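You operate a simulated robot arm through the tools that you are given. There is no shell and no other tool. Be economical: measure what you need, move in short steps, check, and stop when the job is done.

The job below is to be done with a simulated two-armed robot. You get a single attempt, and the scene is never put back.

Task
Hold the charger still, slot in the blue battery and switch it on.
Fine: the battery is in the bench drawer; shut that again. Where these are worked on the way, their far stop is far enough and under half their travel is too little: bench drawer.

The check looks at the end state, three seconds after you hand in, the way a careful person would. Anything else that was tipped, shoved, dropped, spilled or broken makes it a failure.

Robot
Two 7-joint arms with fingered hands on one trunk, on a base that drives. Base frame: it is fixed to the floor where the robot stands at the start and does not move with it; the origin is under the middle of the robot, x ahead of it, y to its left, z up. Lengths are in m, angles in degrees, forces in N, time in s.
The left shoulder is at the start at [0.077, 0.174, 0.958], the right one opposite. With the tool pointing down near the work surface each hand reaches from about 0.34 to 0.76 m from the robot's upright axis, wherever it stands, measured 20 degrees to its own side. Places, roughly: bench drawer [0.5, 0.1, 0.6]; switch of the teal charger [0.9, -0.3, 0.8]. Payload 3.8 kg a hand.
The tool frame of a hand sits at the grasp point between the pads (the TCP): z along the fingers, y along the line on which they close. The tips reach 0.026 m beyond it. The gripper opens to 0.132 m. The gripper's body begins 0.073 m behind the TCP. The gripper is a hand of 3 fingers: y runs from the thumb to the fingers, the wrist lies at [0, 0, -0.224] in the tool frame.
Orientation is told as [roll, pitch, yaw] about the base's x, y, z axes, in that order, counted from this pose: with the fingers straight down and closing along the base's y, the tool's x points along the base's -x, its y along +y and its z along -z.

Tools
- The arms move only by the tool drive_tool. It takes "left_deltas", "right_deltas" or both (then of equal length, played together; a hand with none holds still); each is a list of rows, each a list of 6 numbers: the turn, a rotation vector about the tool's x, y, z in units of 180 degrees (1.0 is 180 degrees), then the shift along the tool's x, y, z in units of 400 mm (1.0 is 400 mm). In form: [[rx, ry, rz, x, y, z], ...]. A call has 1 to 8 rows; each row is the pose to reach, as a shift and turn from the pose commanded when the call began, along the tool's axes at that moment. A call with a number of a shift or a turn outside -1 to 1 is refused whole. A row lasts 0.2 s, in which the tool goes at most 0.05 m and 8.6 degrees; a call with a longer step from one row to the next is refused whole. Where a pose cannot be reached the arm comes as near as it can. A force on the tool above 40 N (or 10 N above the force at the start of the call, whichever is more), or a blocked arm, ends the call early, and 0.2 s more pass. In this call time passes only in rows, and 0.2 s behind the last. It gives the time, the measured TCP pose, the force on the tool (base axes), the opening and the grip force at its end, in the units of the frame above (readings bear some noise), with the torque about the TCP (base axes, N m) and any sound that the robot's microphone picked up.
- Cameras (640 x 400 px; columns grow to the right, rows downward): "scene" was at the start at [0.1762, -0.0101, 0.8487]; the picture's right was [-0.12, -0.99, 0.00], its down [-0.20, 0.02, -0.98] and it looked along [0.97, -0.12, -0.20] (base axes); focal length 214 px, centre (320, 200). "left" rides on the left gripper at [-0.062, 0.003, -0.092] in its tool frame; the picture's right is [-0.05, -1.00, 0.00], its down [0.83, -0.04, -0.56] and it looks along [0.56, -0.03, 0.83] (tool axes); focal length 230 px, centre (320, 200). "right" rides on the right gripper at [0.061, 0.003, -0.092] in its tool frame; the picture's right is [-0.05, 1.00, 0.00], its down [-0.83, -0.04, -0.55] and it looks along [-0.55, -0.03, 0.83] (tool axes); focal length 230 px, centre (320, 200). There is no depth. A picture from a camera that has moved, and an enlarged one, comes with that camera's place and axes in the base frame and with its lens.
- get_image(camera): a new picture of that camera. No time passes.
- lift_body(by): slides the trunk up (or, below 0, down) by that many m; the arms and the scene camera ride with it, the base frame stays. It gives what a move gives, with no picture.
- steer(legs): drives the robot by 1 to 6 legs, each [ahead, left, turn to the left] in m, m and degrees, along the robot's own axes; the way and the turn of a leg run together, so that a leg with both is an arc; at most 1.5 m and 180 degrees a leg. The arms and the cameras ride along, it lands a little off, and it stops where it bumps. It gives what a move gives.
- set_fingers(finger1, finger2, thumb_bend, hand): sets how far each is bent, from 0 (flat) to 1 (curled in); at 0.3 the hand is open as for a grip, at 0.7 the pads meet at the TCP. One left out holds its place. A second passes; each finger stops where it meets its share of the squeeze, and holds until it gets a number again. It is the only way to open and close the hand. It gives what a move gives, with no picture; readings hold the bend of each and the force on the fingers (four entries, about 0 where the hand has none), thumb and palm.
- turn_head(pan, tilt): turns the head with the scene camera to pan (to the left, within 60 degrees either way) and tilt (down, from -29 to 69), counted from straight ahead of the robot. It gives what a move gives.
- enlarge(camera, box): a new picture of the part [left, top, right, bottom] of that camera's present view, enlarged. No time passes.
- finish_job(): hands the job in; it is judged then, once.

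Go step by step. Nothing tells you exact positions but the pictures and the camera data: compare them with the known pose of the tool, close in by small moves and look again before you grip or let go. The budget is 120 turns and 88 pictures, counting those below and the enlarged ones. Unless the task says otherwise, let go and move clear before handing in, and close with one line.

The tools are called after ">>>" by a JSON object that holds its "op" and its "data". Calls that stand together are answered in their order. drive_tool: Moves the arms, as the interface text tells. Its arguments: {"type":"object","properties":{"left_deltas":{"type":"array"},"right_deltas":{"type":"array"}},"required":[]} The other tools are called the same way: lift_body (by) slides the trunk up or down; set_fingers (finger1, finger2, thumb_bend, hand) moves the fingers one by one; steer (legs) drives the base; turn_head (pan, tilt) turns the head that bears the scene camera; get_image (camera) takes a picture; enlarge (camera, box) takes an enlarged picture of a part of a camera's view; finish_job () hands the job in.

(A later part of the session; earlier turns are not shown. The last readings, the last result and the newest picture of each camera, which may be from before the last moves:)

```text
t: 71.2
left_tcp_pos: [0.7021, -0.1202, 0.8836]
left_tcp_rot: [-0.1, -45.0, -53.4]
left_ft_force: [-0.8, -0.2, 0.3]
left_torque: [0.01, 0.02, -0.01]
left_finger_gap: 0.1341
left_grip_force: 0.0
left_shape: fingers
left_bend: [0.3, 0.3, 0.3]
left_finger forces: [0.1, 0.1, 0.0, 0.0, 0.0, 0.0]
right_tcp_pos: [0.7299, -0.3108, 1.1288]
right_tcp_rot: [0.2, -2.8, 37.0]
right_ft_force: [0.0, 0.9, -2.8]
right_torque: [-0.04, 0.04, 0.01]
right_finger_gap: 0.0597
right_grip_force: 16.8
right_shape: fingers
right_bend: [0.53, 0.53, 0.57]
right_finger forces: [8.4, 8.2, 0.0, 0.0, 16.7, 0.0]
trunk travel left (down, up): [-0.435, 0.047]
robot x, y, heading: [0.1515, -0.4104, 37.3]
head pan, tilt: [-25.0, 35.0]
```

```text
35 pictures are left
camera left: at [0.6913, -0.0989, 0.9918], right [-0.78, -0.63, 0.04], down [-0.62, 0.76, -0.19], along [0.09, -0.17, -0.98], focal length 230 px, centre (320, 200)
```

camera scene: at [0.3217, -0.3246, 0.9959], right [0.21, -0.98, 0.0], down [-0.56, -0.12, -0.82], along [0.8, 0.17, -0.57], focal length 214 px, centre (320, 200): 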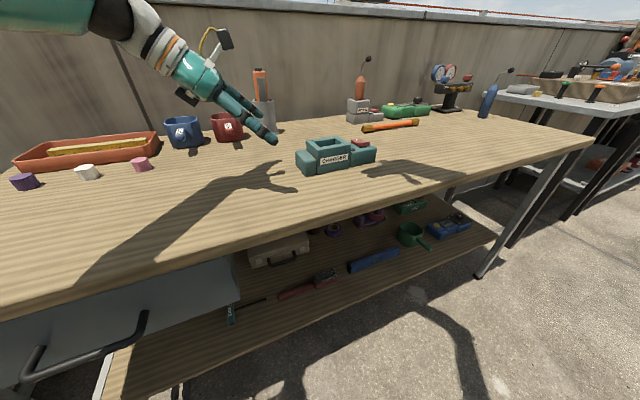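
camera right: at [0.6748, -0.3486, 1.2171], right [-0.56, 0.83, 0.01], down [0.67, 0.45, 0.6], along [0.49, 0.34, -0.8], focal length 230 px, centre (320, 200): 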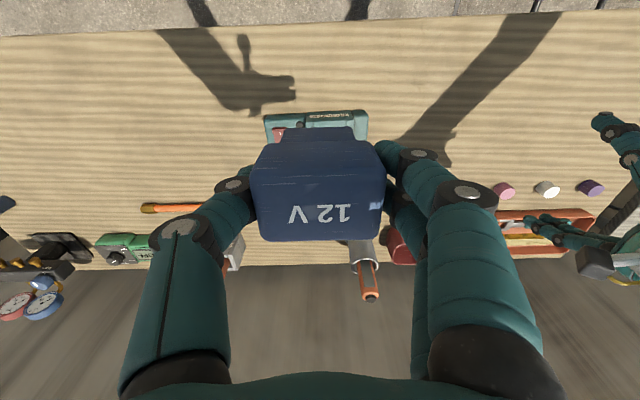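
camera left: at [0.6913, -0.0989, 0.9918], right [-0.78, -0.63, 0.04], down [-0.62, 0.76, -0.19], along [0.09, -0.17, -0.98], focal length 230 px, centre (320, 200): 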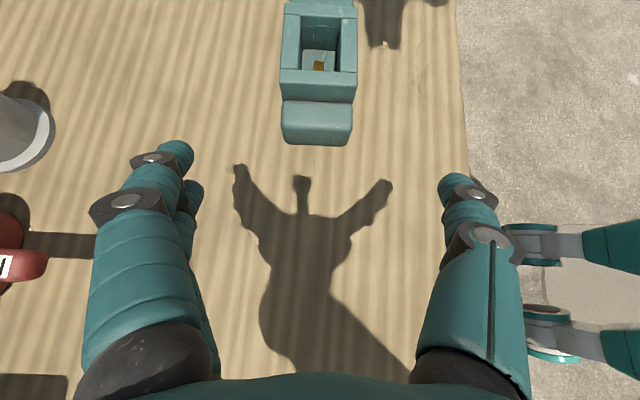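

The left camera looks straight down on the charger: slot centre about (0.796, -0.239), and the end block lies exactly on the left hand's approach line. I'll advance along it to straddle the block.

>>> {"op": "drive_tool", "data": {"left_deltas": [[0, 0, 0, 0, 0.003, 0.07], [0, 0, 0, 0, 0.005, 0.14], [0, 0, 0, 0, 0.005, 0.21], [0, 0, 0, 0, 0.005, 0.285]]}}

>>> {"op": "get_image", "data": {"camera": "left"}}

>>> {"op": "enlarge", "data": {"camera": "scene", "box": [230, 100, 410, 200]}}

```text
t: 72.2
left_tcp_pos: [0.7356, -0.1752, 0.8142]
left_tcp_rot: [0.0, -44.9, -53.5]
left_ft_force: [-0.2, -1.0, 0.2]
left_torque: [0.0, 0.04, -0.01]
left_finger_gap: 0.134
left_grip_force: 0.1
left_shape: fingers
left_bend: [0.3, 0.3, 0.3]
left_finger forces: [0.1, 0.1, 0.1, 0.0, 0.1, 0.1]
left hand out of reach, approached as far as the arm can: row 4
right_tcp_pos: [0.7299, -0.3096, 1.1277]
right_tcp_rot: [0.1, -2.8, 36.9]
right_ft_force: [0.5, 0.7, -2.0]
right_torque: [-0.02, 0.01, -0.03]
right_finger_gap: 0.0597
right_grip_force: 16.5
right_shape: fingers
right_bend: [0.53, 0.53, 0.57]
right_finger forces: [8.4, 8.3, 0.0, 0.0, 16.8, 0.0]
trunk travel left (down, up): [-0.435, 0.047]
robot x, y, heading: [0.1535, -0.4078, 37.1]
head pan, tilt: [-25.0, 35.0]
```

```text
34 pictures are left
camera left: at [0.7249, -0.1548, 0.924], right [-0.78, -0.62, 0.04], down [-0.62, 0.76, -0.19], along [0.09, -0.17, -0.98], focal length 230 px, centre (320, 200)
```

left: 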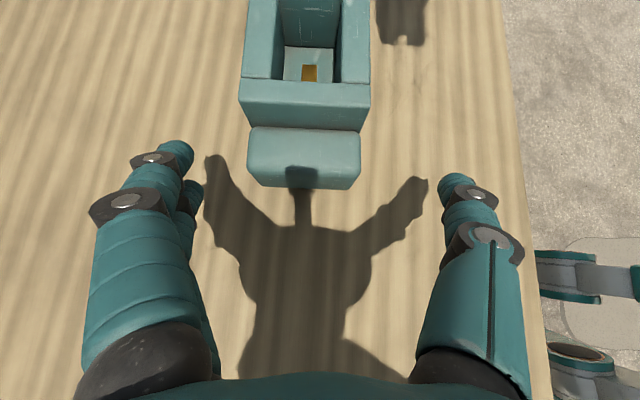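

```text
3.56 times, centred on (320, 150) of scene
camera zoom: at [0.3211, -0.3239, 0.996], right [0.21, -0.98, 0.0], down [-0.56, -0.12, -0.82], along [0.8, 0.17, -0.57], focal length 763 px, centre (320, 378)
```

zoom: 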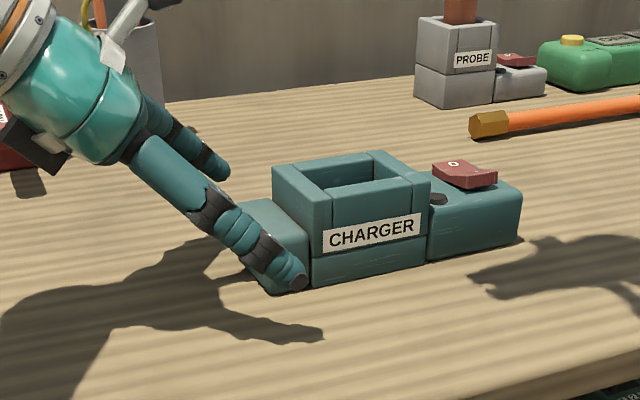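

The left arm is 2 cm short at its reach limit, so I'll retract slightly, bring the base 5 cm closer, and approach again.

>>> {"op": "drive_tool", "data": {"left_deltas": [[0, 0, 0, 0, 0, -0.08], [0, 0, 0, 0, 0, -0.17]]}}

>>> {"op": "steer", "data": {"legs": [[0.05, -0.01, 0]]}}

>>> {"op": "get_image", "data": {"camera": "left"}}

```text
t: 72.8
left_tcp_pos: [0.707, -0.1371, 0.8644]
left_tcp_rot: [-0.1, -44.8, -53.3]
left_ft_force: [0.3, 0.5, -0.3]
left_torque: [0.03, 0.01, -0.01]
left_finger_gap: 0.1343
left_grip_force: 0.0
left_shape: fingers
left_bend: [0.3, 0.3, 0.3]
left_finger forces: [0.1, 0.0, 0.0, 0.0, 0.0, 0.0]
right_tcp_pos: [0.7302, -0.31, 1.128]
right_tcp_rot: [0.1, -3.0, 37.0]
right_ft_force: [-0.8, 1.0, -2.7]
right_torque: [0.01, -0.03, 0.01]
right_finger_gap: 0.0594
right_grip_force: 16.3
right_shape: fingers
right_bend: [0.53, 0.53, 0.57]
right_finger forces: [8.3, 8.2, 0.1, 0.0, 16.7, 0.0]
trunk travel left (down, up): [-0.435, 0.047]
robot x, y, heading: [0.153, -0.4076, 37.0]
head pan, tilt: [-25.0, 35.0]
```

```text
t: 73.7
left_tcp_pos: [0.7524, -0.1154, 0.8639]
left_tcp_rot: [-0.1, -44.8, -53.4]
left_ft_force: [0.2, 0.4, 0.0]
left_torque: [0.01, 0.0, 0.0]
left_finger_gap: 0.1344
left_grip_force: 0.1
left_shape: fingers
left_bend: [0.3, 0.3, 0.3]
left_finger forces: [0.0, 0.0, 0.0, 0.0, 0.0, 0.0]
right_tcp_pos: [0.7763, -0.2891, 1.1285]
right_tcp_rot: [0.2, -2.8, 37.0]
right_ft_force: [0.5, -0.8, -2.1]
right_torque: [-0.01, 0.01, 0.01]
right_finger_gap: 0.0594
right_grip_force: 16.7
right_shape: fingers
right_bend: [0.53, 0.53, 0.57]
right_finger forces: [8.4, 8.3, 0.1, 0.0, 16.8, 0.1]
trunk travel left (down, up): [-0.435, 0.047]
robot x, y, heading: [0.1987, -0.3842, 37.2]
head pan, tilt: [-25.0, 35.0]
```

```text
32 pictures are left
camera left: at [0.7418, -0.0935, 0.9729], right [-0.78, -0.63, 0.04], down [-0.62, 0.76, -0.19], along [0.09, -0.17, -0.98], focal length 230 px, centre (320, 200)
```

left: 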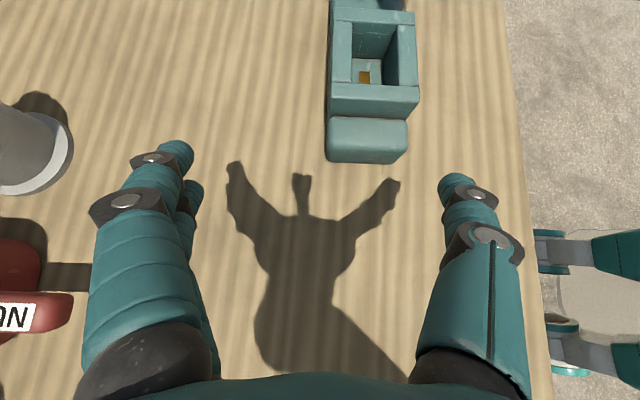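

>>> {"op": "drive_tool", "data": {"left_deltas": [[0, 0, 0, 0, -0.05, 0], [0, 0, 0, 0, -0.099, 0], [0, 0, 0, 0, -0.099, 0.07], [0, 0, 0, 0, -0.099, 0.14], [0, 0, 0, 0, -0.099, 0.212]]}}

>>> {"op": "get_image", "data": {"camera": "left"}}

```text
t: 74.9
left_tcp_pos: [0.7569, -0.186, 0.8022]
left_tcp_rot: [0.0, -44.8, -53.5]
left_ft_force: [0.3, 0.0, -0.7]
left_torque: [-0.01, 0.01, 0.0]
left_finger_gap: 0.1341
left_grip_force: 0.0
left_shape: fingers
left_bend: [0.3, 0.3, 0.3]
left_finger forces: [0.1, 0.0, 0.1, 0.1, 0.1, 0.0]
right_tcp_pos: [0.7757, -0.2895, 1.1295]
right_tcp_rot: [0.2, -2.8, 37.1]
right_ft_force: [-0.6, -0.5, -2.9]
right_torque: [0.0, -0.01, 0.0]
right_finger_gap: 0.0594
right_grip_force: 16.6
right_shape: fingers
right_bend: [0.53, 0.53, 0.57]
right_finger forces: [8.3, 8.3, 0.0, 0.0, 16.8, 0.0]
trunk travel left (down, up): [-0.435, 0.047]
robot x, y, heading: [0.1985, -0.388, 37.3]
head pan, tilt: [-25.0, 35.0]
```

```text
31 pictures are left
camera left: at [0.7463, -0.1654, 0.9115], right [-0.78, -0.63, 0.04], down [-0.62, 0.76, -0.19], along [0.09, -0.17, -0.98], focal length 230 px, centre (320, 200)
```

left: 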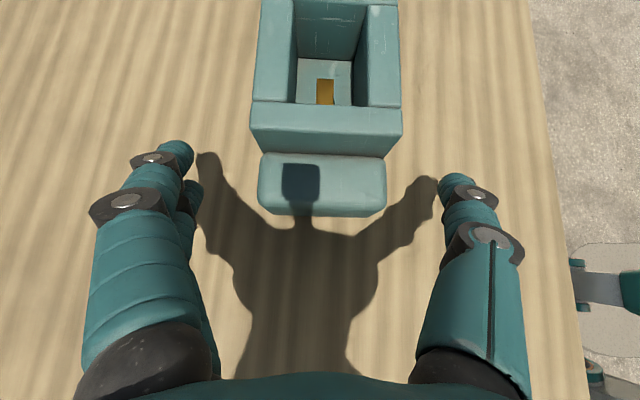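

The block is centred between the fingers, so I'll close to hold it.

>>> {"op": "set_fingers", "data": {"hand": "left", "finger1": 0.6, "finger2": 0.6, "thumb_bend": 0.6}}

>>> {"op": "get_image", "data": {"camera": "left"}}

```text
t: 75.9
left_tcp_pos: [0.756, -0.1861, 0.803]
left_tcp_rot: [0.1, -44.9, -53.3]
left_ft_force: [0.3, 0.5, -0.9]
left_torque: [0.02, 0.0, 0.02]
left_finger_gap: 0.0655
left_grip_force: 13.5
left_shape: fingers
left_bend: [0.51, 0.51, 0.54]
left_finger forces: [6.5, 6.5, 0.1, 0.1, 12.9, 0.1]
right_tcp_pos: [0.7745, -0.2884, 1.1283]
right_tcp_rot: [0.0, -2.7, 37.0]
right_ft_force: [-0.2, -0.4, -2.7]
right_torque: [-0.01, -0.04, 0.03]
right_finger_gap: 0.0595
right_grip_force: 16.5
right_shape: fingers
right_bend: [0.53, 0.53, 0.57]
right_finger forces: [8.4, 8.4, 0.0, 0.0, 16.7, 0.1]
trunk travel left (down, up): [-0.435, 0.047]
robot x, y, heading: [0.199, -0.3807, 37.3]
head pan, tilt: [-25.0, 35.0]
```

```text
30 pictures are left
camera left: at [0.7459, -0.1649, 0.9118], right [-0.78, -0.63, 0.04], down [-0.62, 0.76, -0.19], along [0.09, -0.17, -0.98], focal length 230 px, centre (320, 200)
```

left: 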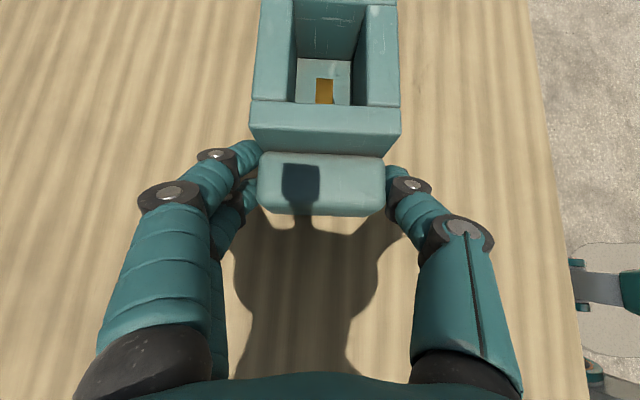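

The left hand holds the charger (13 N) and it hasn't moved. The slot centre is at about (0.795, -0.239). I'll level the right hand and bring the battery above the slot, then check alignment and clearance between the hands.

>>> {"op": "drive_tool", "data": {"right_deltas": [[0, 0.008, 0, -0.03, 0.02, 0.1], [0, 0.016, 0, -0.06, 0.04, 0.2], [0, 0.016, 0, -0.09, 0.06, 0.29], [0, 0.016, 0, -0.115, 0.065, 0.36]]}}

>>> {"op": "turn_head", "data": {"pan": -22, "tilt": 20}}

>>> {"op": "get_image", "data": {"camera": "scene"}}

>>> {"op": "get_image", "data": {"camera": "right"}}

```text
t: 76.9
left_tcp_pos: [0.7574, -0.1863, 0.8042]
left_tcp_rot: [0.0, -44.8, -53.4]
left_ft_force: [0.5, -0.3, -0.1]
left_torque: [0.02, 0.02, -0.02]
left_finger_gap: 0.0659
left_grip_force: 13.0
left_shape: fingers
left_bend: [0.52, 0.52, 0.54]
left_finger forces: [6.6, 6.6, 0.0, 0.0, 13.0, 0.0]
right_tcp_pos: [0.78, -0.2839, 1.005]
right_tcp_rot: [0.1, 0.0, 37.2]
right_ft_force: [-0.4, -0.4, -2.8]
right_torque: [-0.02, 0.02, 0.0]
right_finger_gap: 0.0595
right_grip_force: 17.3
right_shape: fingers
right_bend: [0.53, 0.54, 0.57]
right_finger forces: [8.5, 8.6, 0.1, 0.0, 17.1, 0.1]
right hand out of reach, approached as far as the arm can: row 1, 2, 3, 4
trunk travel left (down, up): [-0.435, 0.047]
robot x, y, heading: [0.1981, -0.3888, 37.4]
head pan, tilt: [-25.0, 35.0]
```

```text
t: 77.7
left_tcp_pos: [0.757, -0.1854, 0.8039]
left_tcp_rot: [0.1, -44.8, -53.5]
left_ft_force: [0.0, -1.3, 0.2]
left_torque: [0.03, 0.01, 0.04]
left_finger_gap: 0.0656
left_grip_force: 12.9
left_shape: fingers
left_bend: [0.52, 0.52, 0.54]
left_finger forces: [6.4, 6.4, 0.0, 0.0, 13.3, 0.0]
right_tcp_pos: [0.7789, -0.2861, 1.0061]
right_tcp_rot: [0.2, 0.0, 36.9]
right_ft_force: [0.0, 0.0, -3.2]
right_torque: [0.01, -0.01, -0.02]
right_finger_gap: 0.0595
right_grip_force: 17.3
right_shape: fingers
right_bend: [0.53, 0.54, 0.57]
right_finger forces: [8.6, 8.6, 0.1, 0.0, 17.1, 0.0]
trunk travel left (down, up): [-0.435, 0.047]
robot x, y, heading: [0.1979, -0.3868, 37.0]
head pan, tilt: [-22.0, 20.0]
```

```text
29 pictures are left
camera scene: at [0.3705, -0.2968, 1.0198], right [0.26, -0.96, 0.0], down [-0.33, -0.09, -0.94], along [0.91, 0.25, -0.34], focal length 214 px, centre (320, 200)
```

scene: 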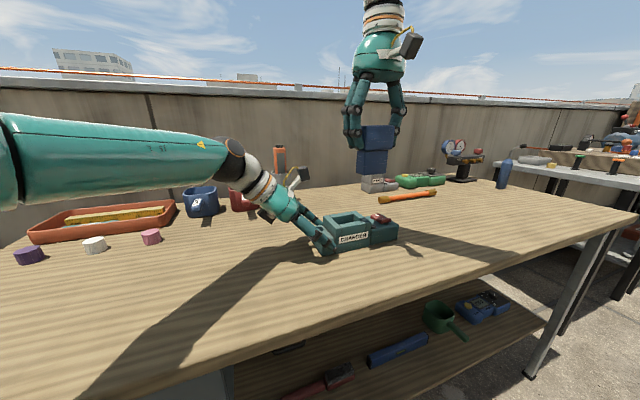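

```text
28 pictures are left
camera right: at [0.7276, -0.3207, 1.0971], right [-0.56, 0.83, 0.0], down [0.69, 0.46, 0.55], along [0.46, 0.31, -0.83], focal length 230 px, centre (320, 200)
```

right: 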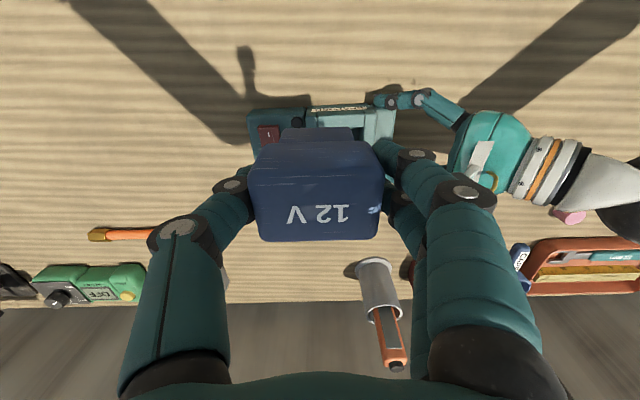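

The right arm hits its inward limit about 3–4 cm short of the slot. I'll release the left hand, shift the base left and a touch forward, and re-grip with a flatter left-hand tilt for more room.

>>> {"op": "set_fingers", "data": {"hand": "left", "finger1": 0.3, "finger2": 0.3, "thumb_bend": 0.3}}

>>> {"op": "drive_tool", "data": {"left_deltas": [[0, 0, 0, 0, 0, -0.1], [0, 0, 0, 0, 0, -0.2], [0, -0.04, 0, 0, 0, -0.3], [0, -0.08, 0, 0, 0, -0.35]]}}

>>> {"op": "steer", "data": {"legs": [[0.0, 0.07, 0]]}}

>>> {"op": "drive_tool", "data": {"right_deltas": [[0, 0, 0, -0.04, -0.04, 0.02], [0, 0, 0, -0.08, -0.07, 0.04], [0, 0, 0, -0.102, -0.1, 0.06]]}}

```text
t: 78.7
left_tcp_pos: [0.7564, -0.1859, 0.8025]
left_tcp_rot: [0.1, -44.8, -53.4]
left_ft_force: [-0.4, 0.3, 0.0]
left_torque: [-0.01, -0.02, -0.02]
left_finger_gap: 0.134
left_grip_force: 0.0
left_shape: fingers
left_bend: [0.3, 0.3, 0.3]
left_finger forces: [0.0, 0.1, 0.1, 0.0, 0.0, 0.1]
right_tcp_pos: [0.779, -0.2857, 1.0058]
right_tcp_rot: [0.1, -0.1, 37.0]
right_ft_force: [-0.4, 0.3, -2.0]
right_torque: [-0.03, 0.05, -0.01]
right_finger_gap: 0.0598
right_grip_force: 17.1
right_shape: fingers
right_bend: [0.53, 0.54, 0.57]
right_finger forces: [8.6, 8.5, 0.0, 0.0, 17.1, 0.0]
trunk travel left (down, up): [-0.435, 0.047]
robot x, y, heading: [0.1974, -0.3846, 37.0]
head pan, tilt: [-22.0, 20.0]
```

```text
t: 79.7
left_tcp_pos: [0.6979, -0.1089, 0.9041]
left_tcp_rot: [0.1, -59.3, -53.5]
left_ft_force: [-0.4, 0.4, 0.8]
left_torque: [0.0, 0.02, 0.01]
left_finger_gap: 0.1338
left_grip_force: 0.1
left_shape: fingers
left_bend: [0.3, 0.3, 0.3]
left_finger forces: [0.0, 0.0, 0.0, 0.1, 0.1, 0.0]
right_tcp_pos: [0.7795, -0.2858, 1.0062]
right_tcp_rot: [0.1, -0.1, 37.0]
right_ft_force: [-0.1, -0.1, -3.1]
right_torque: [0.01, 0.05, 0.01]
right_finger_gap: 0.0595
right_grip_force: 16.7
right_shape: fingers
right_bend: [0.53, 0.54, 0.57]
right_finger forces: [8.6, 8.5, 0.1, 0.0, 17.1, 0.1]
trunk travel left (down, up): [-0.435, 0.047]
robot x, y, heading: [0.1987, -0.3864, 37.2]
head pan, tilt: [-22.0, 20.0]
```

```text
t: 81.0
left_tcp_pos: [0.6553, -0.0538, 0.9029]
left_tcp_rot: [0.0, -59.3, -53.4]
left_ft_force: [1.3, 0.6, 0.0]
left_torque: [-0.02, 0.0, 0.03]
left_finger_gap: 0.1339
left_grip_force: 0.1
left_shape: fingers
left_bend: [0.3, 0.3, 0.3]
left_finger forces: [0.0, 0.1, 0.1, 0.0, 0.0, 0.0]
right_tcp_pos: [0.7383, -0.2308, 1.0062]
right_tcp_rot: [0.1, 0.0, 37.1]
right_ft_force: [0.2, 0.2, -2.5]
right_torque: [0.0, -0.02, 0.02]
right_finger_gap: 0.0594
right_grip_force: 17.0
right_shape: fingers
right_bend: [0.53, 0.54, 0.57]
right_finger forces: [8.6, 8.6, 0.0, 0.1, 17.1, 0.0]
trunk travel left (down, up): [-0.435, 0.047]
robot x, y, heading: [0.1526, -0.3316, 37.2]
head pan, tilt: [-22.0, 20.0]
```

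```text
t: 81.8
left_tcp_pos: [0.657, -0.0547, 0.9015]
left_tcp_rot: [-0.1, -59.3, -53.3]
left_ft_force: [0.8, -1.1, 1.2]
left_torque: [0.0, 0.0, -0.01]
left_finger_gap: 0.1338
left_grip_force: 0.0
left_shape: fingers
left_bend: [0.3, 0.3, 0.3]
left_finger forces: [0.1, 0.0, 0.1, 0.0, 0.0, 0.1]
right_tcp_pos: [0.7843, -0.2528, 0.9816]
right_tcp_rot: [0.1, 0.0, 37.1]
right_ft_force: [0.2, -0.4, -2.0]
right_torque: [0.01, 0.02, 0.02]
right_finger_gap: 0.0593
right_grip_force: 16.9
right_shape: fingers
right_bend: [0.53, 0.54, 0.57]
right_finger forces: [8.6, 8.5, 0.0, 0.1, 17.2, 0.1]
right hand out of reach, approached as far as the arm can: row 1, 2, 3
trunk travel left (down, up): [-0.435, 0.047]
robot x, y, heading: [0.1542, -0.3295, 37.2]
head pan, tilt: [-22.0, 20.0]
```

The limit turns out to be forward reach with the hand this high, so I'll move the base 6 cm closer to the bench and retry.

>>> {"op": "steer", "data": {"legs": [[0.06, 0.0, 0]]}}

>>> {"op": "drive_tool", "data": {"right_deltas": [[0, 0, 0, 0.04, 0.0, 0.03], [0, 0, 0, 0.08, 0.0, 0.06], [0, 0, 0, 0.1, 0.0, 0.06]]}}

>>> {"op": "get_image", "data": {"camera": "left"}}

```text
t: 82.8
left_tcp_pos: [0.7034, -0.0179, 0.9025]
left_tcp_rot: [-0.1, -59.2, -53.2]
left_ft_force: [0.3, -0.4, -0.8]
left_torque: [-0.04, 0.0, -0.03]
left_finger_gap: 0.1337
left_grip_force: 0.1
left_shape: fingers
left_bend: [0.3, 0.3, 0.3]
left_finger forces: [0.1, 0.0, 0.1, 0.1, 0.0, 0.0]
right_tcp_pos: [0.8308, -0.216, 0.9811]
right_tcp_rot: [0.1, -0.1, 37.0]
right_ft_force: [-1.1, -0.1, -2.7]
right_torque: [0.0, 0.01, -0.02]
right_finger_gap: 0.0593
right_grip_force: 17.0
right_shape: fingers
right_bend: [0.53, 0.54, 0.57]
right_finger forces: [8.5, 8.4, 0.0, 0.0, 17.0, 0.1]
trunk travel left (down, up): [-0.435, 0.047]
robot x, y, heading: [0.2006, -0.2938, 37.5]
head pan, tilt: [-22.0, 20.0]
```

```text
t: 83.6
left_tcp_pos: [0.7027, -0.0178, 0.9035]
left_tcp_rot: [0.2, -59.2, -53.5]
left_ft_force: [-0.3, 1.2, 0.8]
left_torque: [0.0, 0.02, 0.0]
left_finger_gap: 0.134
left_grip_force: 0.1
left_shape: fingers
left_bend: [0.3, 0.3, 0.3]
left_finger forces: [0.0, 0.0, 0.1, 0.0, 0.0, 0.0]
right_tcp_pos: [0.7975, -0.2414, 0.9571]
right_tcp_rot: [0.1, -0.1, 37.0]
right_ft_force: [0.2, 0.6, -2.5]
right_torque: [0.03, -0.02, 0.0]
right_finger_gap: 0.0594
right_grip_force: 16.7
right_shape: fingers
right_bend: [0.53, 0.54, 0.57]
right_finger forces: [8.5, 8.5, 0.0, 0.0, 16.9, 0.0]
trunk travel left (down, up): [-0.435, 0.047]
robot x, y, heading: [0.2056, -0.2973, 37.2]
head pan, tilt: [-22.0, 20.0]
```

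```text
27 pictures are left
camera left: at [0.6764, 0.0232, 1.0033], right [-0.79, -0.62, 0.04], down [-0.57, 0.7, -0.43], along [0.23, -0.36, -0.9], focal length 230 px, centre (320, 200)
```

left: 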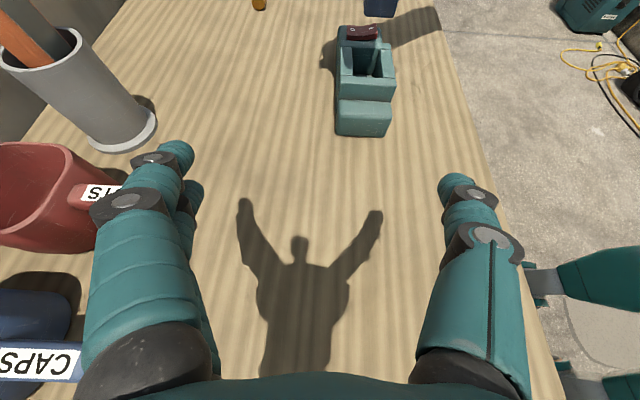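

The battery is now directly over the slot position with no reach limit. I'll bring the left hand back onto the end block with the flatter tilt.

>>> {"op": "drive_tool", "data": {"left_deltas": [[0, 0, 0, 0.008, -0.05, 0.07], [0, 0, 0, 0.016, -0.1, 0.14], [0, 0, 0, 0.024, -0.14, 0.2], [0, 0, 0, 0.031, -0.155, 0.2635], [0, 0, 0, 0.031, -0.155, 0.34]]}}

>>> {"op": "get_image", "data": {"camera": "left"}}

```text
t: 84.8
left_tcp_pos: [0.7186, -0.1429, 0.8208]
left_tcp_rot: [-0.1, -59.2, -53.5]
left_ft_force: [0.5, -0.2, 0.2]
left_torque: [-0.03, -0.03, 0.01]
left_finger_gap: 0.1342
left_grip_force: 0.0
left_shape: fingers
left_bend: [0.3, 0.3, 0.3]
left_finger forces: [0.1, 0.1, 0.0, 0.0, 0.0, 0.1]
right_tcp_pos: [0.7989, -0.2417, 0.9577]
right_tcp_rot: [0.1, 0.0, 37.0]
right_ft_force: [0.2, -0.4, -3.0]
right_torque: [0.02, 0.03, -0.01]
right_finger_gap: 0.0594
right_grip_force: 16.6
right_shape: fingers
right_bend: [0.53, 0.54, 0.57]
right_finger forces: [8.4, 8.5, 0.1, 0.0, 16.9, 0.1]
trunk travel left (down, up): [-0.435, 0.047]
robot x, y, heading: [0.2032, -0.2923, 37.5]
head pan, tilt: [-22.0, 20.0]
```

```text
26 pictures are left
camera left: at [0.6926, -0.1013, 0.9211], right [-0.79, -0.62, 0.04], down [-0.57, 0.7, -0.43], along [0.23, -0.36, -0.9], focal length 230 px, centre (320, 200)
```

left: 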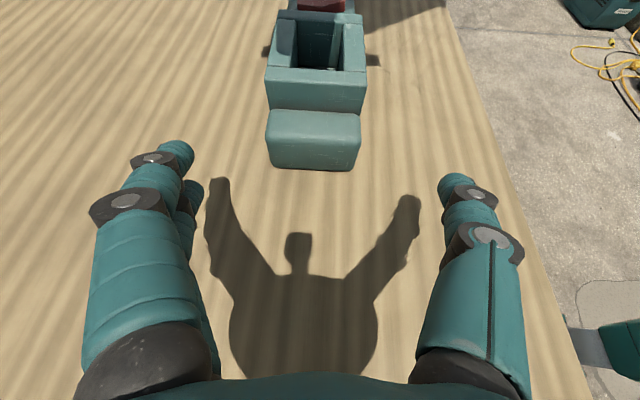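

>>> {"op": "drive_tool", "data": {"left_deltas": [[0, 0, 0, -0.006, 0.004, 0.05], [0, 0, 0, -0.0125, 0.008, 0.1], [0, 0, 0, -0.0125, 0.009, 0.155]]}}

>>> {"op": "get_image", "data": {"camera": "left"}}

```text
t: 85.6
left_tcp_pos: [0.7561, -0.1872, 0.7942]
left_tcp_rot: [-0.1, -59.2, -53.3]
left_ft_force: [0.6, -1.1, 0.1]
left_torque: [0.02, -0.02, 0.0]
left_finger_gap: 0.1338
left_grip_force: 0.0
left_shape: fingers
left_bend: [0.3, 0.3, 0.3]
left_finger forces: [0.0, 0.0, 0.0, 0.0, 0.0, 0.0]
right_tcp_pos: [0.8, -0.241, 0.9561]
right_tcp_rot: [0.2, -0.2, 37.1]
right_ft_force: [0.1, 0.8, -1.5]
right_torque: [0.0, -0.01, 0.02]
right_finger_gap: 0.0595
right_grip_force: 16.8
right_shape: fingers
right_bend: [0.53, 0.54, 0.57]
right_finger forces: [8.3, 8.5, 0.0, 0.1, 16.9, 0.0]
trunk travel left (down, up): [-0.435, 0.047]
robot x, y, heading: [0.2042, -0.2939, 37.2]
head pan, tilt: [-22.0, 20.0]
```

```text
25 pictures are left
camera left: at [0.7288, -0.1457, 0.8944], right [-0.79, -0.62, 0.05], down [-0.57, 0.7, -0.43], along [0.23, -0.36, -0.9], focal length 230 px, centre (320, 200)
```

left: 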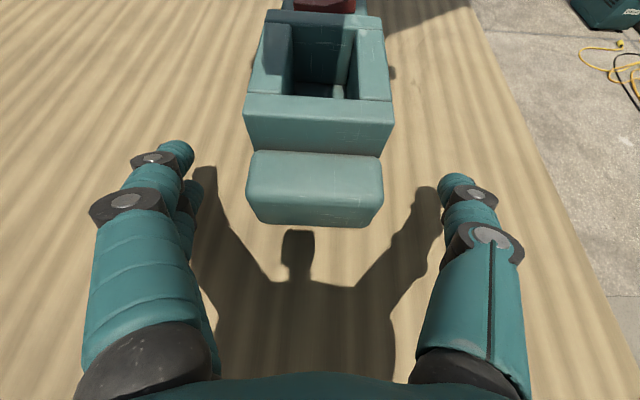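

>>> {"op": "drive_tool", "data": {"left_deltas": [[0, 0, 0, 0, 0.006, 0]]}}

>>> {"op": "set_fingers", "data": {"hand": "left", "finger1": 0.6, "finger2": 0.6, "thumb_bend": 0.6}}

>>> {"op": "drive_tool", "data": {"right_deltas": [[0, 0, 0, 0, 0, 0.05], [0, 0, 0, 0, 0, 0.09]]}}

>>> {"op": "get_image", "data": {"camera": "left"}}

>>> {"op": "enlarge", "data": {"camera": "scene", "box": [240, 110, 440, 270]}}

```text
t: 86.0
left_tcp_pos: [0.7567, -0.185, 0.7952]
left_tcp_rot: [0.1, -59.2, -53.5]
left_ft_force: [0.3, -0.3, 0.6]
left_torque: [0.03, -0.01, -0.01]
left_finger_gap: 0.134
left_grip_force: 0.1
left_shape: fingers
left_bend: [0.3, 0.3, 0.3]
left_finger forces: [0.0, 0.1, 0.0, 0.0, 0.0, 0.0]
right_tcp_pos: [0.7994, -0.2426, 0.9569]
right_tcp_rot: [0.1, -0.3, 37.0]
right_ft_force: [-0.3, 0.2, -3.1]
right_torque: [-0.02, 0.01, 0.03]
right_finger_gap: 0.0592
right_grip_force: 16.7
right_shape: fingers
right_bend: [0.53, 0.54, 0.57]
right_finger forces: [8.4, 8.5, 0.1, 0.0, 16.9, 0.1]
trunk travel left (down, up): [-0.435, 0.047]
robot x, y, heading: [0.2016, -0.2925, 37.0]
head pan, tilt: [-22.0, 20.0]
```

```text
t: 87.0
left_tcp_pos: [0.7569, -0.1861, 0.7958]
left_tcp_rot: [0.1, -59.2, -53.4]
left_ft_force: [1.5, -0.2, 0.0]
left_torque: [0.07, -0.04, 0.03]
left_finger_gap: 0.0657
left_grip_force: 12.9
left_shape: fingers
left_bend: [0.51, 0.51, 0.54]
left_finger forces: [6.7, 6.8, 0.0, 0.0, 12.4, 0.0]
right_tcp_pos: [0.7987, -0.2411, 0.9576]
right_tcp_rot: [0.2, -0.1, 36.9]
right_ft_force: [0.2, 0.2, -2.7]
right_torque: [-0.02, 0.01, 0.0]
right_finger_gap: 0.0595
right_grip_force: 16.6
right_shape: fingers
right_bend: [0.53, 0.54, 0.57]
right_finger forces: [8.6, 8.5, 0.0, 0.1, 16.9, 0.1]
trunk travel left (down, up): [-0.435, 0.047]
robot x, y, heading: [0.2018, -0.29, 37.3]
head pan, tilt: [-22.0, 20.0]
```

```text
t: 87.6
left_tcp_pos: [0.7568, -0.1859, 0.7951]
left_tcp_rot: [0.0, -59.2, -53.3]
left_ft_force: [1.6, -0.6, 0.4]
left_torque: [0.01, -0.03, 0.04]
left_finger_gap: 0.0658
left_grip_force: 12.7
left_shape: fingers
left_bend: [0.51, 0.51, 0.54]
left_finger forces: [6.7, 6.8, 0.0, 0.1, 12.5, 0.1]
right_tcp_pos: [0.7978, -0.2406, 0.9225]
right_tcp_rot: [0.3, -0.2, 37.1]
right_ft_force: [0.0, 0.6, -2.8]
right_torque: [-0.01, 0.03, 0.0]
right_finger_gap: 0.0594
right_grip_force: 16.0
right_shape: fingers
right_bend: [0.53, 0.54, 0.57]
right_finger forces: [8.4, 8.3, 0.0, 0.0, 16.8, 0.0]
trunk travel left (down, up): [-0.435, 0.047]
robot x, y, heading: [0.2023, -0.2968, 37.0]
head pan, tilt: [-22.0, 20.0]
```

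```text
24 pictures are left
camera left: at [0.7307, -0.1436, 0.8948], right [-0.79, -0.62, 0.04], down [-0.57, 0.7, -0.43], along [0.23, -0.36, -0.9], focal length 230 px, centre (320, 200)
```

left: 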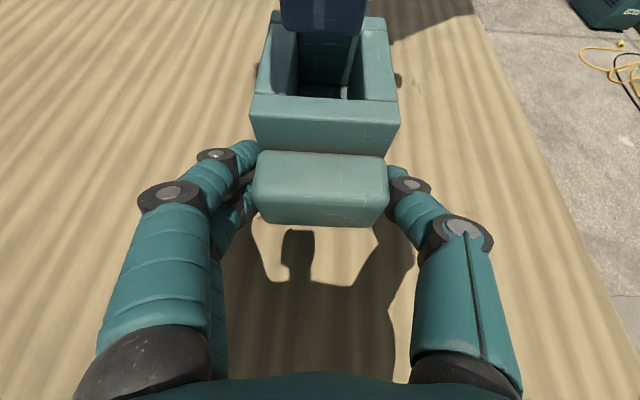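

```text
2.50 times, centred on (340, 190) of scene
camera zoom: at [0.3756, -0.2055, 1.0199], right [0.26, -0.96, 0.0], down [-0.33, -0.09, -0.94], along [0.91, 0.25, -0.34], focal length 536 px, centre (270, 225)
```

zoom: 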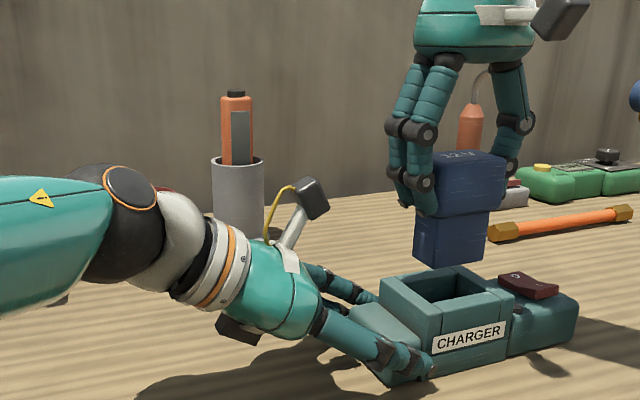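

The battery hangs just above the slot and looks aligned. I'll zoom in from the left camera to measure the remaining offset.

>>> {"op": "enlarge", "data": {"camera": "left", "box": [240, 0, 410, 110]}}

>>> {"op": "enlarge", "data": {"camera": "scene", "box": [350, 160, 430, 240]}}

```text
3.64 times, centred on (325, 55) of left
camera zoom: at [0.7307, -0.1436, 0.8948], right [-0.79, -0.62, 0.04], down [-0.57, 0.7, -0.43], along [0.23, -0.36, -0.9], focal length 837 px, centre (302, 727)
```

zoom: 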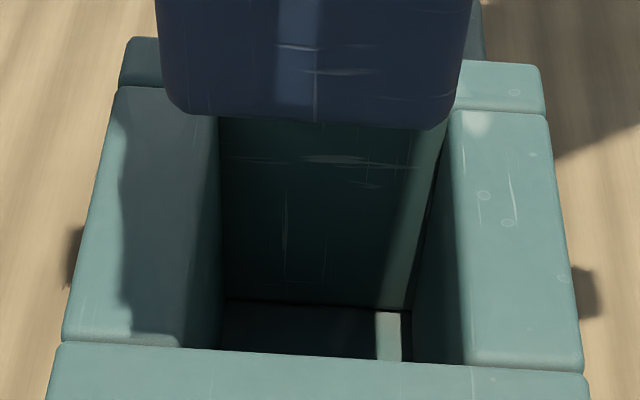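

```text
5.00 times, centred on (390, 200) of scene
camera zoom: at [0.3756, -0.2055, 1.0199], right [0.26, -0.96, 0.0], down [-0.33, -0.09, -0.94], along [0.91, 0.25, -0.34], focal length 1072 px, centre (-30, 200)
```

zoom: 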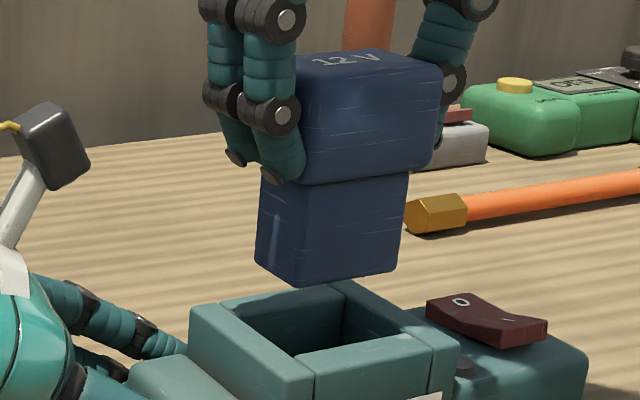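

The stem is parallel to the slot and about 3 mm too far back; I'll correct by 3 mm toward me and 2 mm left, then lower to just above the rim and check again.

>>> {"op": "drive_tool", "data": {"right_deltas": [[0, 0, 0, 0.0075, 0.005, 0], [0, 0, 0, 0.0075, 0.005, 0.05]]}}

>>> {"op": "enlarge", "data": {"camera": "left", "box": [240, 0, 410, 110]}}

>>> {"op": "enlarge", "data": {"camera": "scene", "box": [350, 160, 430, 240]}}

```text
t: 88.2
left_tcp_pos: [0.7569, -0.1847, 0.7947]
left_tcp_rot: [0.0, -59.2, -53.3]
left_ft_force: [0.5, 0.8, 0.1]
left_torque: [0.06, -0.02, 0.04]
left_finger_gap: 0.066
left_grip_force: 13.1
left_shape: fingers
left_bend: [0.52, 0.52, 0.54]
left_finger forces: [6.6, 6.6, 0.0, 0.1, 12.7, 0.1]
right_tcp_pos: [0.7943, -0.2388, 0.9016]
right_tcp_rot: [0.2, 0.0, 37.0]
right_ft_force: [0.5, 0.2, -2.5]
right_torque: [0.03, 0.02, -0.01]
right_finger_gap: 0.0594
right_grip_force: 16.3
right_shape: fingers
right_bend: [0.53, 0.54, 0.57]
right_finger forces: [8.4, 8.4, 0.0, 0.0, 16.7, 0.0]
trunk travel left (down, up): [-0.435, 0.047]
robot x, y, heading: [0.2043, -0.294, 37.6]
head pan, tilt: [-22.0, 20.0]
```

```text
3.64 times, centred on (325, 55) of left
camera zoom: at [0.7306, -0.1434, 0.8948], right [-0.79, -0.62, 0.04], down [-0.57, 0.7, -0.43], along [0.23, -0.36, -0.9], focal length 837 px, centre (302, 727)
```

zoom: 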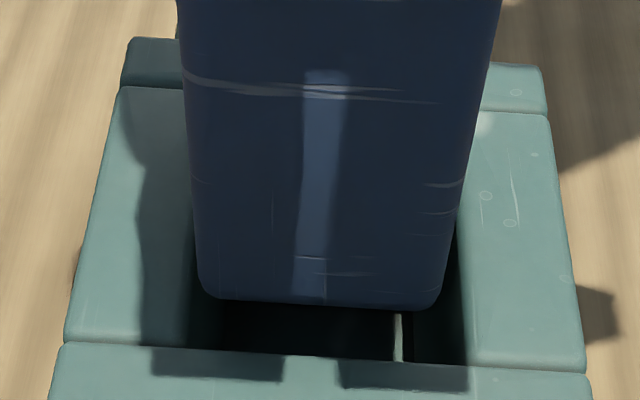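

```text
5.00 times, centred on (390, 200) of scene
camera zoom: at [0.3755, -0.2054, 1.0198], right [0.26, -0.96, 0.0], down [-0.33, -0.09, -0.94], along [0.91, 0.25, -0.34], focal length 1072 px, centre (-30, 200)
```

zoom: 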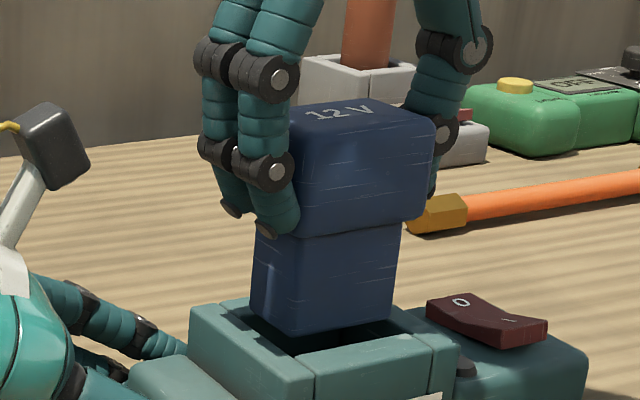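

Front-to-back it is centred; left-to-right the stem sits about 4 mm too far right. I'll shift 4.5 mm left and lower carefully into the slot.

>>> {"op": "drive_tool", "data": {"right_deltas": [[0, 0, 0, 0.0, 0.011, 0], [0, 0, 0, 0.001, 0.011, 0.02], [0, 0, 0, 0.001, 0.011, 0.035]]}}

>>> {"op": "enlarge", "data": {"camera": "left", "box": [240, 0, 410, 110]}}

>>> {"op": "enlarge", "data": {"camera": "scene", "box": [350, 160, 430, 240]}}

```text
t: 89.0
left_tcp_pos: [0.7569, -0.1861, 0.7946]
left_tcp_rot: [0.0, -59.2, -53.4]
left_ft_force: [-1.3, 2.3, 0.7]
left_torque: [0.07, -0.02, 0.03]
left_finger_gap: 0.0658
left_grip_force: 12.6
left_shape: fingers
left_bend: [0.52, 0.52, 0.54]
left_finger forces: [6.7, 6.7, 0.0, 0.0, 12.8, 0.1]
right_tcp_pos: [0.7912, -0.2384, 0.8872]
right_tcp_rot: [0.2, -0.2, 37.1]
right_ft_force: [2.3, -4.1, -1.7]
right_torque: [-0.21, -0.11, 0.04]
right_finger_gap: 0.0595
right_grip_force: 17.2
right_shape: fingers
right_bend: [0.54, 0.54, 0.57]
right_finger forces: [7.7, 7.4, 0.0, 0.0, 18.8, 0.1]
trunk travel left (down, up): [-0.435, 0.047]
robot x, y, heading: [0.2031, -0.2925, 37.3]
head pan, tilt: [-22.0, 20.0]
```

```text
3.64 times, centred on (325, 55) of left
camera zoom: at [0.7306, -0.1436, 0.8947], right [-0.79, -0.62, 0.04], down [-0.57, 0.7, -0.43], along [0.23, -0.36, -0.9], focal length 837 px, centre (302, 727)
```

zoom: 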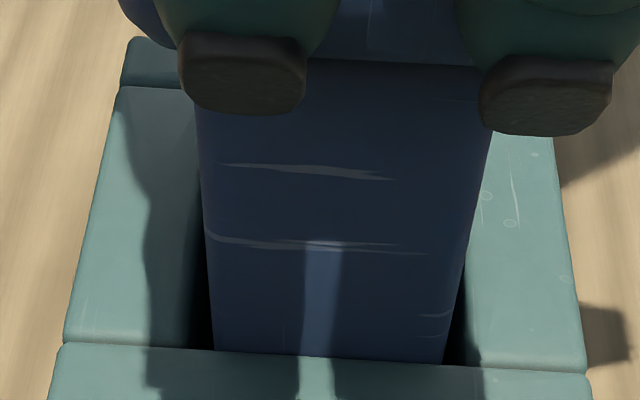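

```text
5.00 times, centred on (390, 200) of scene
camera zoom: at [0.3755, -0.2057, 1.0199], right [0.26, -0.96, 0.0], down [-0.33, -0.09, -0.94], along [0.91, 0.25, -0.34], focal length 1072 px, centre (-30, 200)
```

zoom: 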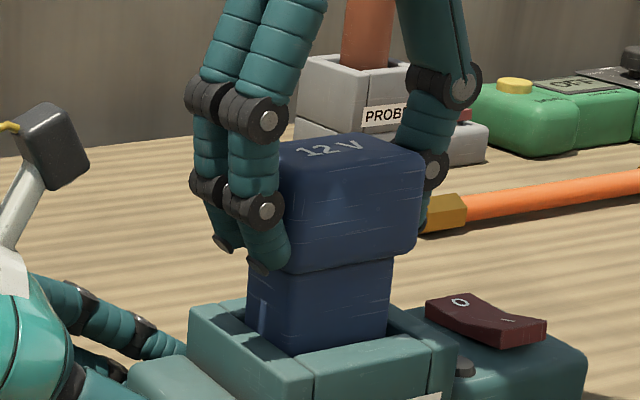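

The stem has entered the slot and lightly touches the left wall (about 4.6 N). I'll ease 2 mm right and keep lowering while watching the force.

>>> {"op": "drive_tool", "data": {"right_deltas": [[0, 0, 0, 0, -0.005, 0], [0, 0, 0, 0, -0.005, 0.02], [0, 0, 0, 0, -0.005, 0.04], [0, 0, 0, 0, -0.005, 0.06]]}}

>>> {"op": "enlarge", "data": {"camera": "scene", "box": [350, 160, 430, 240]}}

```text
t: 90.0
left_tcp_pos: [0.7567, -0.1866, 0.7947]
left_tcp_rot: [0.1, -59.2, -53.4]
left_ft_force: [0.1, 1.0, -0.4]
left_torque: [0.0, -0.03, 0.02]
left_finger_gap: 0.0658
left_grip_force: 12.9
left_shape: fingers
left_bend: [0.52, 0.52, 0.54]
left_finger forces: [6.8, 6.8, 0.0, 0.0, 12.6, 0.0]
right_tcp_pos: [0.7925, -0.2384, 0.8645]
right_tcp_rot: [0.2, -0.2, 37.2]
right_ft_force: [0.9, 0.5, -2.2]
right_torque: [0.0, 0.01, 0.0]
right_finger_gap: 0.0594
right_grip_force: 17.2
right_shape: fingers
right_bend: [0.54, 0.54, 0.57]
right_finger forces: [8.7, 8.4, 0.0, 0.0, 17.2, 0.0]
trunk travel left (down, up): [-0.435, 0.047]
robot x, y, heading: [0.2043, -0.2984, 37.1]
head pan, tilt: [-22.0, 20.0]
```

```text
5.00 times, centred on (390, 200) of scene
camera zoom: at [0.3754, -0.2054, 1.0199], right [0.26, -0.96, 0.0], down [-0.33, -0.09, -0.94], along [0.91, 0.25, -0.34], focal length 1072 px, centre (-30, 200)
```

zoom: 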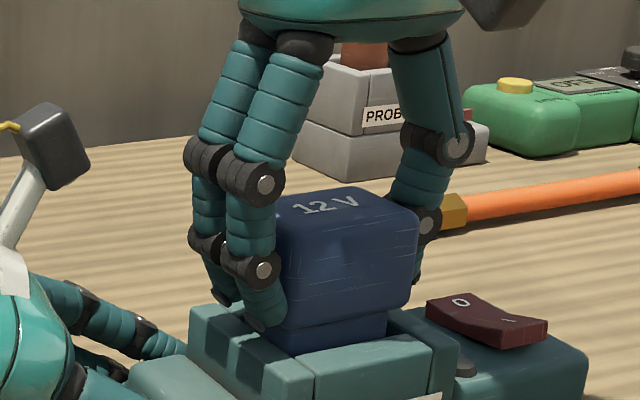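

It's sliding in freely, with about 1.5 cm left. I'll continue in small steps until I feel the seat.

>>> {"op": "drive_tool", "data": {"right_deltas": [[0, 0, 0, 0, 0, 0.01], [0, 0, 0, 0, 0, 0.02], [0, 0, 0, 0, 0, 0.03], [0, 0, 0, 0, 0, 0.036]]}}

>>> {"op": "enlarge", "data": {"camera": "scene", "box": [350, 160, 430, 240]}}

```text
t: 91.0
left_tcp_pos: [0.7565, -0.1849, 0.7954]
left_tcp_rot: [0.2, -59.2, -53.5]
left_ft_force: [5.7, -1.6, -3.3]
left_torque: [0.08, 0.01, 0.13]
left_finger_gap: 0.0658
left_grip_force: 12.8
left_shape: fingers
left_bend: [0.51, 0.51, 0.55]
left_finger forces: [7.2, 7.3, 0.1, 0.0, 11.0, 0.0]
right_tcp_pos: [0.7919, -0.2378, 0.8543]
right_tcp_rot: [0.3, -0.8, 37.0]
right_ft_force: [2.7, 2.8, 28.0]
right_torque: [0.03, -0.1, 0.01]
right_finger_gap: 0.0593
right_grip_force: 20.0
right_shape: fingers
right_bend: [0.55, 0.56, 0.58]
right_finger forces: [9.9, 9.9, 0.0, 0.0, 19.7, 0.0]
trunk travel left (down, up): [-0.435, 0.047]
robot x, y, heading: [0.2014, -0.2916, 37.4]
head pan, tilt: [-22.0, 20.0]
```

```text
5.00 times, centred on (390, 200) of scene
camera zoom: at [0.3746, -0.2055, 1.0204], right [0.26, -0.96, 0.0], down [-0.33, -0.09, -0.94], along [0.91, 0.25, -0.34], focal length 1072 px, centre (-30, 200)
```

zoom: 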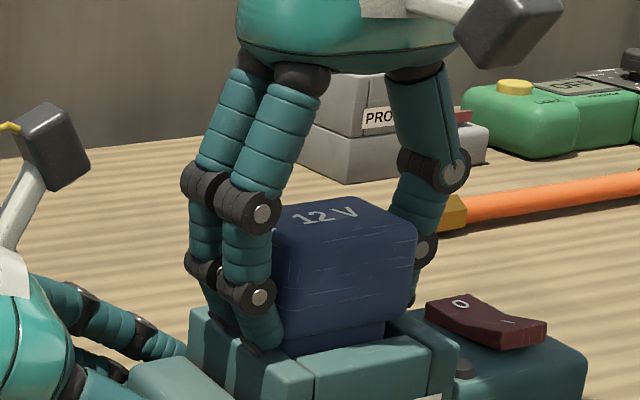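

I feel 28 N upward: either the battery is on its contacts or my fingertips are on the rim. I'll release, rise a little, and look.

>>> {"op": "drive_tool", "data": {"right_deltas": [[0, 0, 0, 0, 0, -0.006]]}}

>>> {"op": "set_fingers", "data": {"hand": "right", "finger1": 0.4, "finger2": 0.4, "thumb_bend": 0.4}}

>>> {"op": "drive_tool", "data": {"right_deltas": [[0, 0, 0, 0, 0, -0.1], [0, 0, 0, 0, 0, -0.2], [0, 0, 0, 0, 0, -0.25]]}}

>>> {"op": "enlarge", "data": {"camera": "scene", "box": [350, 160, 430, 240]}}

```text
t: 91.4
left_tcp_pos: [0.7569, -0.1845, 0.7957]
left_tcp_rot: [0.1, -59.3, -53.4]
left_ft_force: [2.5, -0.9, -1.8]
left_torque: [0.11, 0.05, 0.09]
left_finger_gap: 0.0659
left_grip_force: 12.5
left_shape: fingers
left_bend: [0.51, 0.51, 0.55]
left_finger forces: [6.8, 7.0, 0.0, 0.0, 11.8, 0.0]
right_tcp_pos: [0.792, -0.2381, 0.8547]
right_tcp_rot: [0.3, -0.5, 36.9]
right_ft_force: [3.7, 2.0, 23.7]
right_torque: [0.1, -0.05, -0.02]
right_finger_gap: 0.0594
right_grip_force: 19.5
right_shape: fingers
right_bend: [0.55, 0.56, 0.58]
right_finger forces: [9.8, 9.7, 0.0, 0.1, 19.7, 0.0]
trunk travel left (down, up): [-0.435, 0.047]
robot x, y, heading: [0.2004, -0.2897, 37.4]
head pan, tilt: [-22.0, 20.0]
```

```text
t: 92.4
left_tcp_pos: [0.7573, -0.1862, 0.7959]
left_tcp_rot: [-0.1, -59.2, -53.4]
left_ft_force: [-0.3, 0.1, 0.1]
left_torque: [0.0, 0.02, 0.03]
left_finger_gap: 0.0658
left_grip_force: 13.4
left_shape: fingers
left_bend: [0.52, 0.52, 0.55]
left_finger forces: [6.5, 6.5, 0.0, 0.1, 13.1, 0.1]
right_tcp_pos: [0.7923, -0.2394, 0.8524]
right_tcp_rot: [0.3, -0.2, 37.0]
right_ft_force: [0.3, 0.0, -0.7]
right_torque: [-0.01, 0.03, 0.0]
right_finger_gap: 0.1009
right_grip_force: 0.1
right_shape: fingers
right_bend: [0.4, 0.4, 0.4]
right_finger forces: [0.1, 0.0, 0.0, 0.1, 0.1, 0.0]
trunk travel left (down, up): [-0.435, 0.047]
robot x, y, heading: [0.2031, -0.2947, 37.1]
head pan, tilt: [-22.0, 20.0]
```

```text
t: 93.2
left_tcp_pos: [0.7565, -0.1851, 0.7943]
left_tcp_rot: [0.0, -59.2, -53.3]
left_ft_force: [-0.5, 0.5, 0.2]
left_torque: [0.05, -0.02, -0.01]
left_finger_gap: 0.0659
left_grip_force: 13.4
left_shape: fingers
left_bend: [0.52, 0.52, 0.55]
left_finger forces: [6.6, 6.6, 0.1, 0.1, 12.9, 0.1]
right_tcp_pos: [0.7921, -0.2397, 0.9507]
right_tcp_rot: [0.1, -0.1, 37.1]
right_ft_force: [-0.5, 0.7, 0.8]
right_torque: [0.02, 0.01, -0.02]
right_finger_gap: 0.101
right_grip_force: 0.0
right_shape: fingers
right_bend: [0.4, 0.4, 0.4]
right_finger forces: [0.0, 0.0, 0.1, 0.0, 0.0, 0.1]
trunk travel left (down, up): [-0.435, 0.047]
robot x, y, heading: [0.2043, -0.2956, 37.3]
head pan, tilt: [-22.0, 20.0]
```

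```text
5.00 times, centred on (390, 200) of scene
camera zoom: at [0.3753, -0.2056, 1.0199], right [0.26, -0.96, 0.0], down [-0.33, -0.09, -0.94], along [0.91, 0.25, -0.34], focal length 1072 px, centre (-30, 200)
```

zoom: 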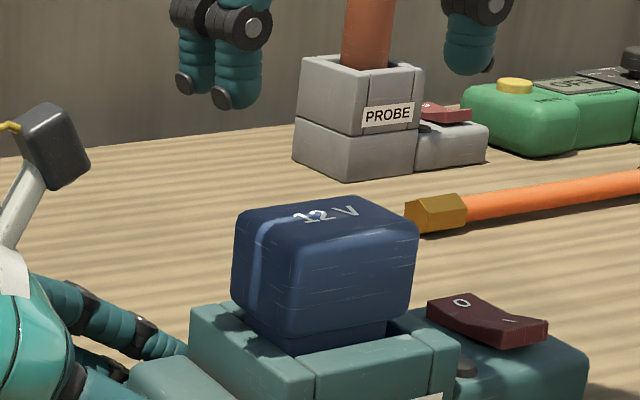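

The battery stands in the slot with roughly 1 cm of stem still showing, so my fingertips likely hit the rim. I'll close the fist and press the cap down from above.

>>> {"op": "set_fingers", "data": {"hand": "right", "finger1": 0.7, "finger2": 0.7, "thumb_bend": 0.7}}

>>> {"op": "drive_tool", "data": {"right_deltas": [[0, 0, 0, 0, -0.004, 0.06], [0, 0, 0, 0, -0.004, 0.12], [0, 0, 0, 0, -0.004, 0.15], [0, 0, 0, 0, -0.004, 0.165], [0, 0, 0, 0, -0.004, 0.175], [0, 0, 0, 0, -0.004, 0.185], [0, 0, 0, 0, -0.004, 0.195]]}}

>>> {"op": "enlarge", "data": {"camera": "scene", "box": [350, 160, 430, 240]}}

```text
t: 94.2
left_tcp_pos: [0.7574, -0.1852, 0.7937]
left_tcp_rot: [-0.1, -59.2, -53.4]
left_ft_force: [0.6, -0.2, 0.6]
left_torque: [0.0, 0.04, 0.0]
left_finger_gap: 0.0658
left_grip_force: 13.3
left_shape: fingers
left_bend: [0.52, 0.52, 0.55]
left_finger forces: [6.5, 6.5, 0.1, 0.0, 13.0, 0.0]
right_tcp_pos: [0.7928, -0.2393, 0.9522]
right_tcp_rot: [0.1, -0.2, 37.1]
right_ft_force: [0.4, 0.0, -0.5]
right_torque: [0.0, 0.01, 0.0]
right_finger_gap: 0.0064
right_grip_force: 0.1
right_shape: fingers
right_bend: [0.7, 0.7, 0.7]
right_finger forces: [0.1, 0.0, 0.0, 0.0, 0.0, 0.1]
trunk travel left (down, up): [-0.435, 0.047]
robot x, y, heading: [0.202, -0.2973, 37.6]
head pan, tilt: [-22.0, 20.0]
```

```text
t: 95.2
left_tcp_pos: [0.7554, -0.1857, 0.7945]
left_tcp_rot: [0.3, -59.2, -53.6]
left_ft_force: [3.6, -0.4, 0.6]
left_torque: [-0.05, -0.02, 0.05]
left_finger_gap: 0.0654
left_grip_force: 13.2
left_shape: fingers
left_bend: [0.51, 0.51, 0.55]
left_finger forces: [7.1, 7.0, 0.1, 0.0, 12.2, 0.0]
right_tcp_pos: [0.7955, -0.2368, 0.893]
right_tcp_rot: [0.5, -1.1, 36.9]
right_ft_force: [-2.8, -5.6, 20.9]
right_torque: [-0.26, 0.16, -0.01]
right_finger_gap: 0.0018
right_grip_force: 10.6
right_shape: fingers
right_bend: [0.71, 0.71, 0.71]
right_finger forces: [5.9, 1.8, 0.1, 0.0, 13.6, 0.0]
trunk travel left (down, up): [-0.435, 0.047]
robot x, y, heading: [0.2036, -0.2915, 37.1]
head pan, tilt: [-22.0, 20.0]
stopped in row 5 (right hand): the force on the tool passed its limit at 44 N (the readings are from after the stop); the commanded pose is now the measured one
```

```text
5.00 times, centred on (390, 200) of scene
camera zoom: at [0.3741, -0.2063, 1.0205], right [0.26, -0.97, 0.0], down [-0.33, -0.09, -0.94], along [0.91, 0.25, -0.34], focal length 1072 px, centre (-30, 200)
```

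zoom: 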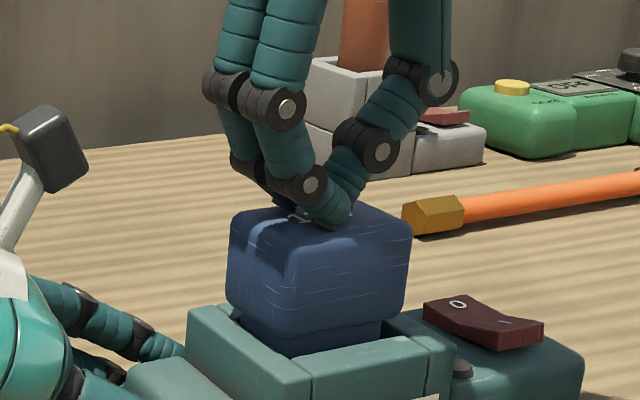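

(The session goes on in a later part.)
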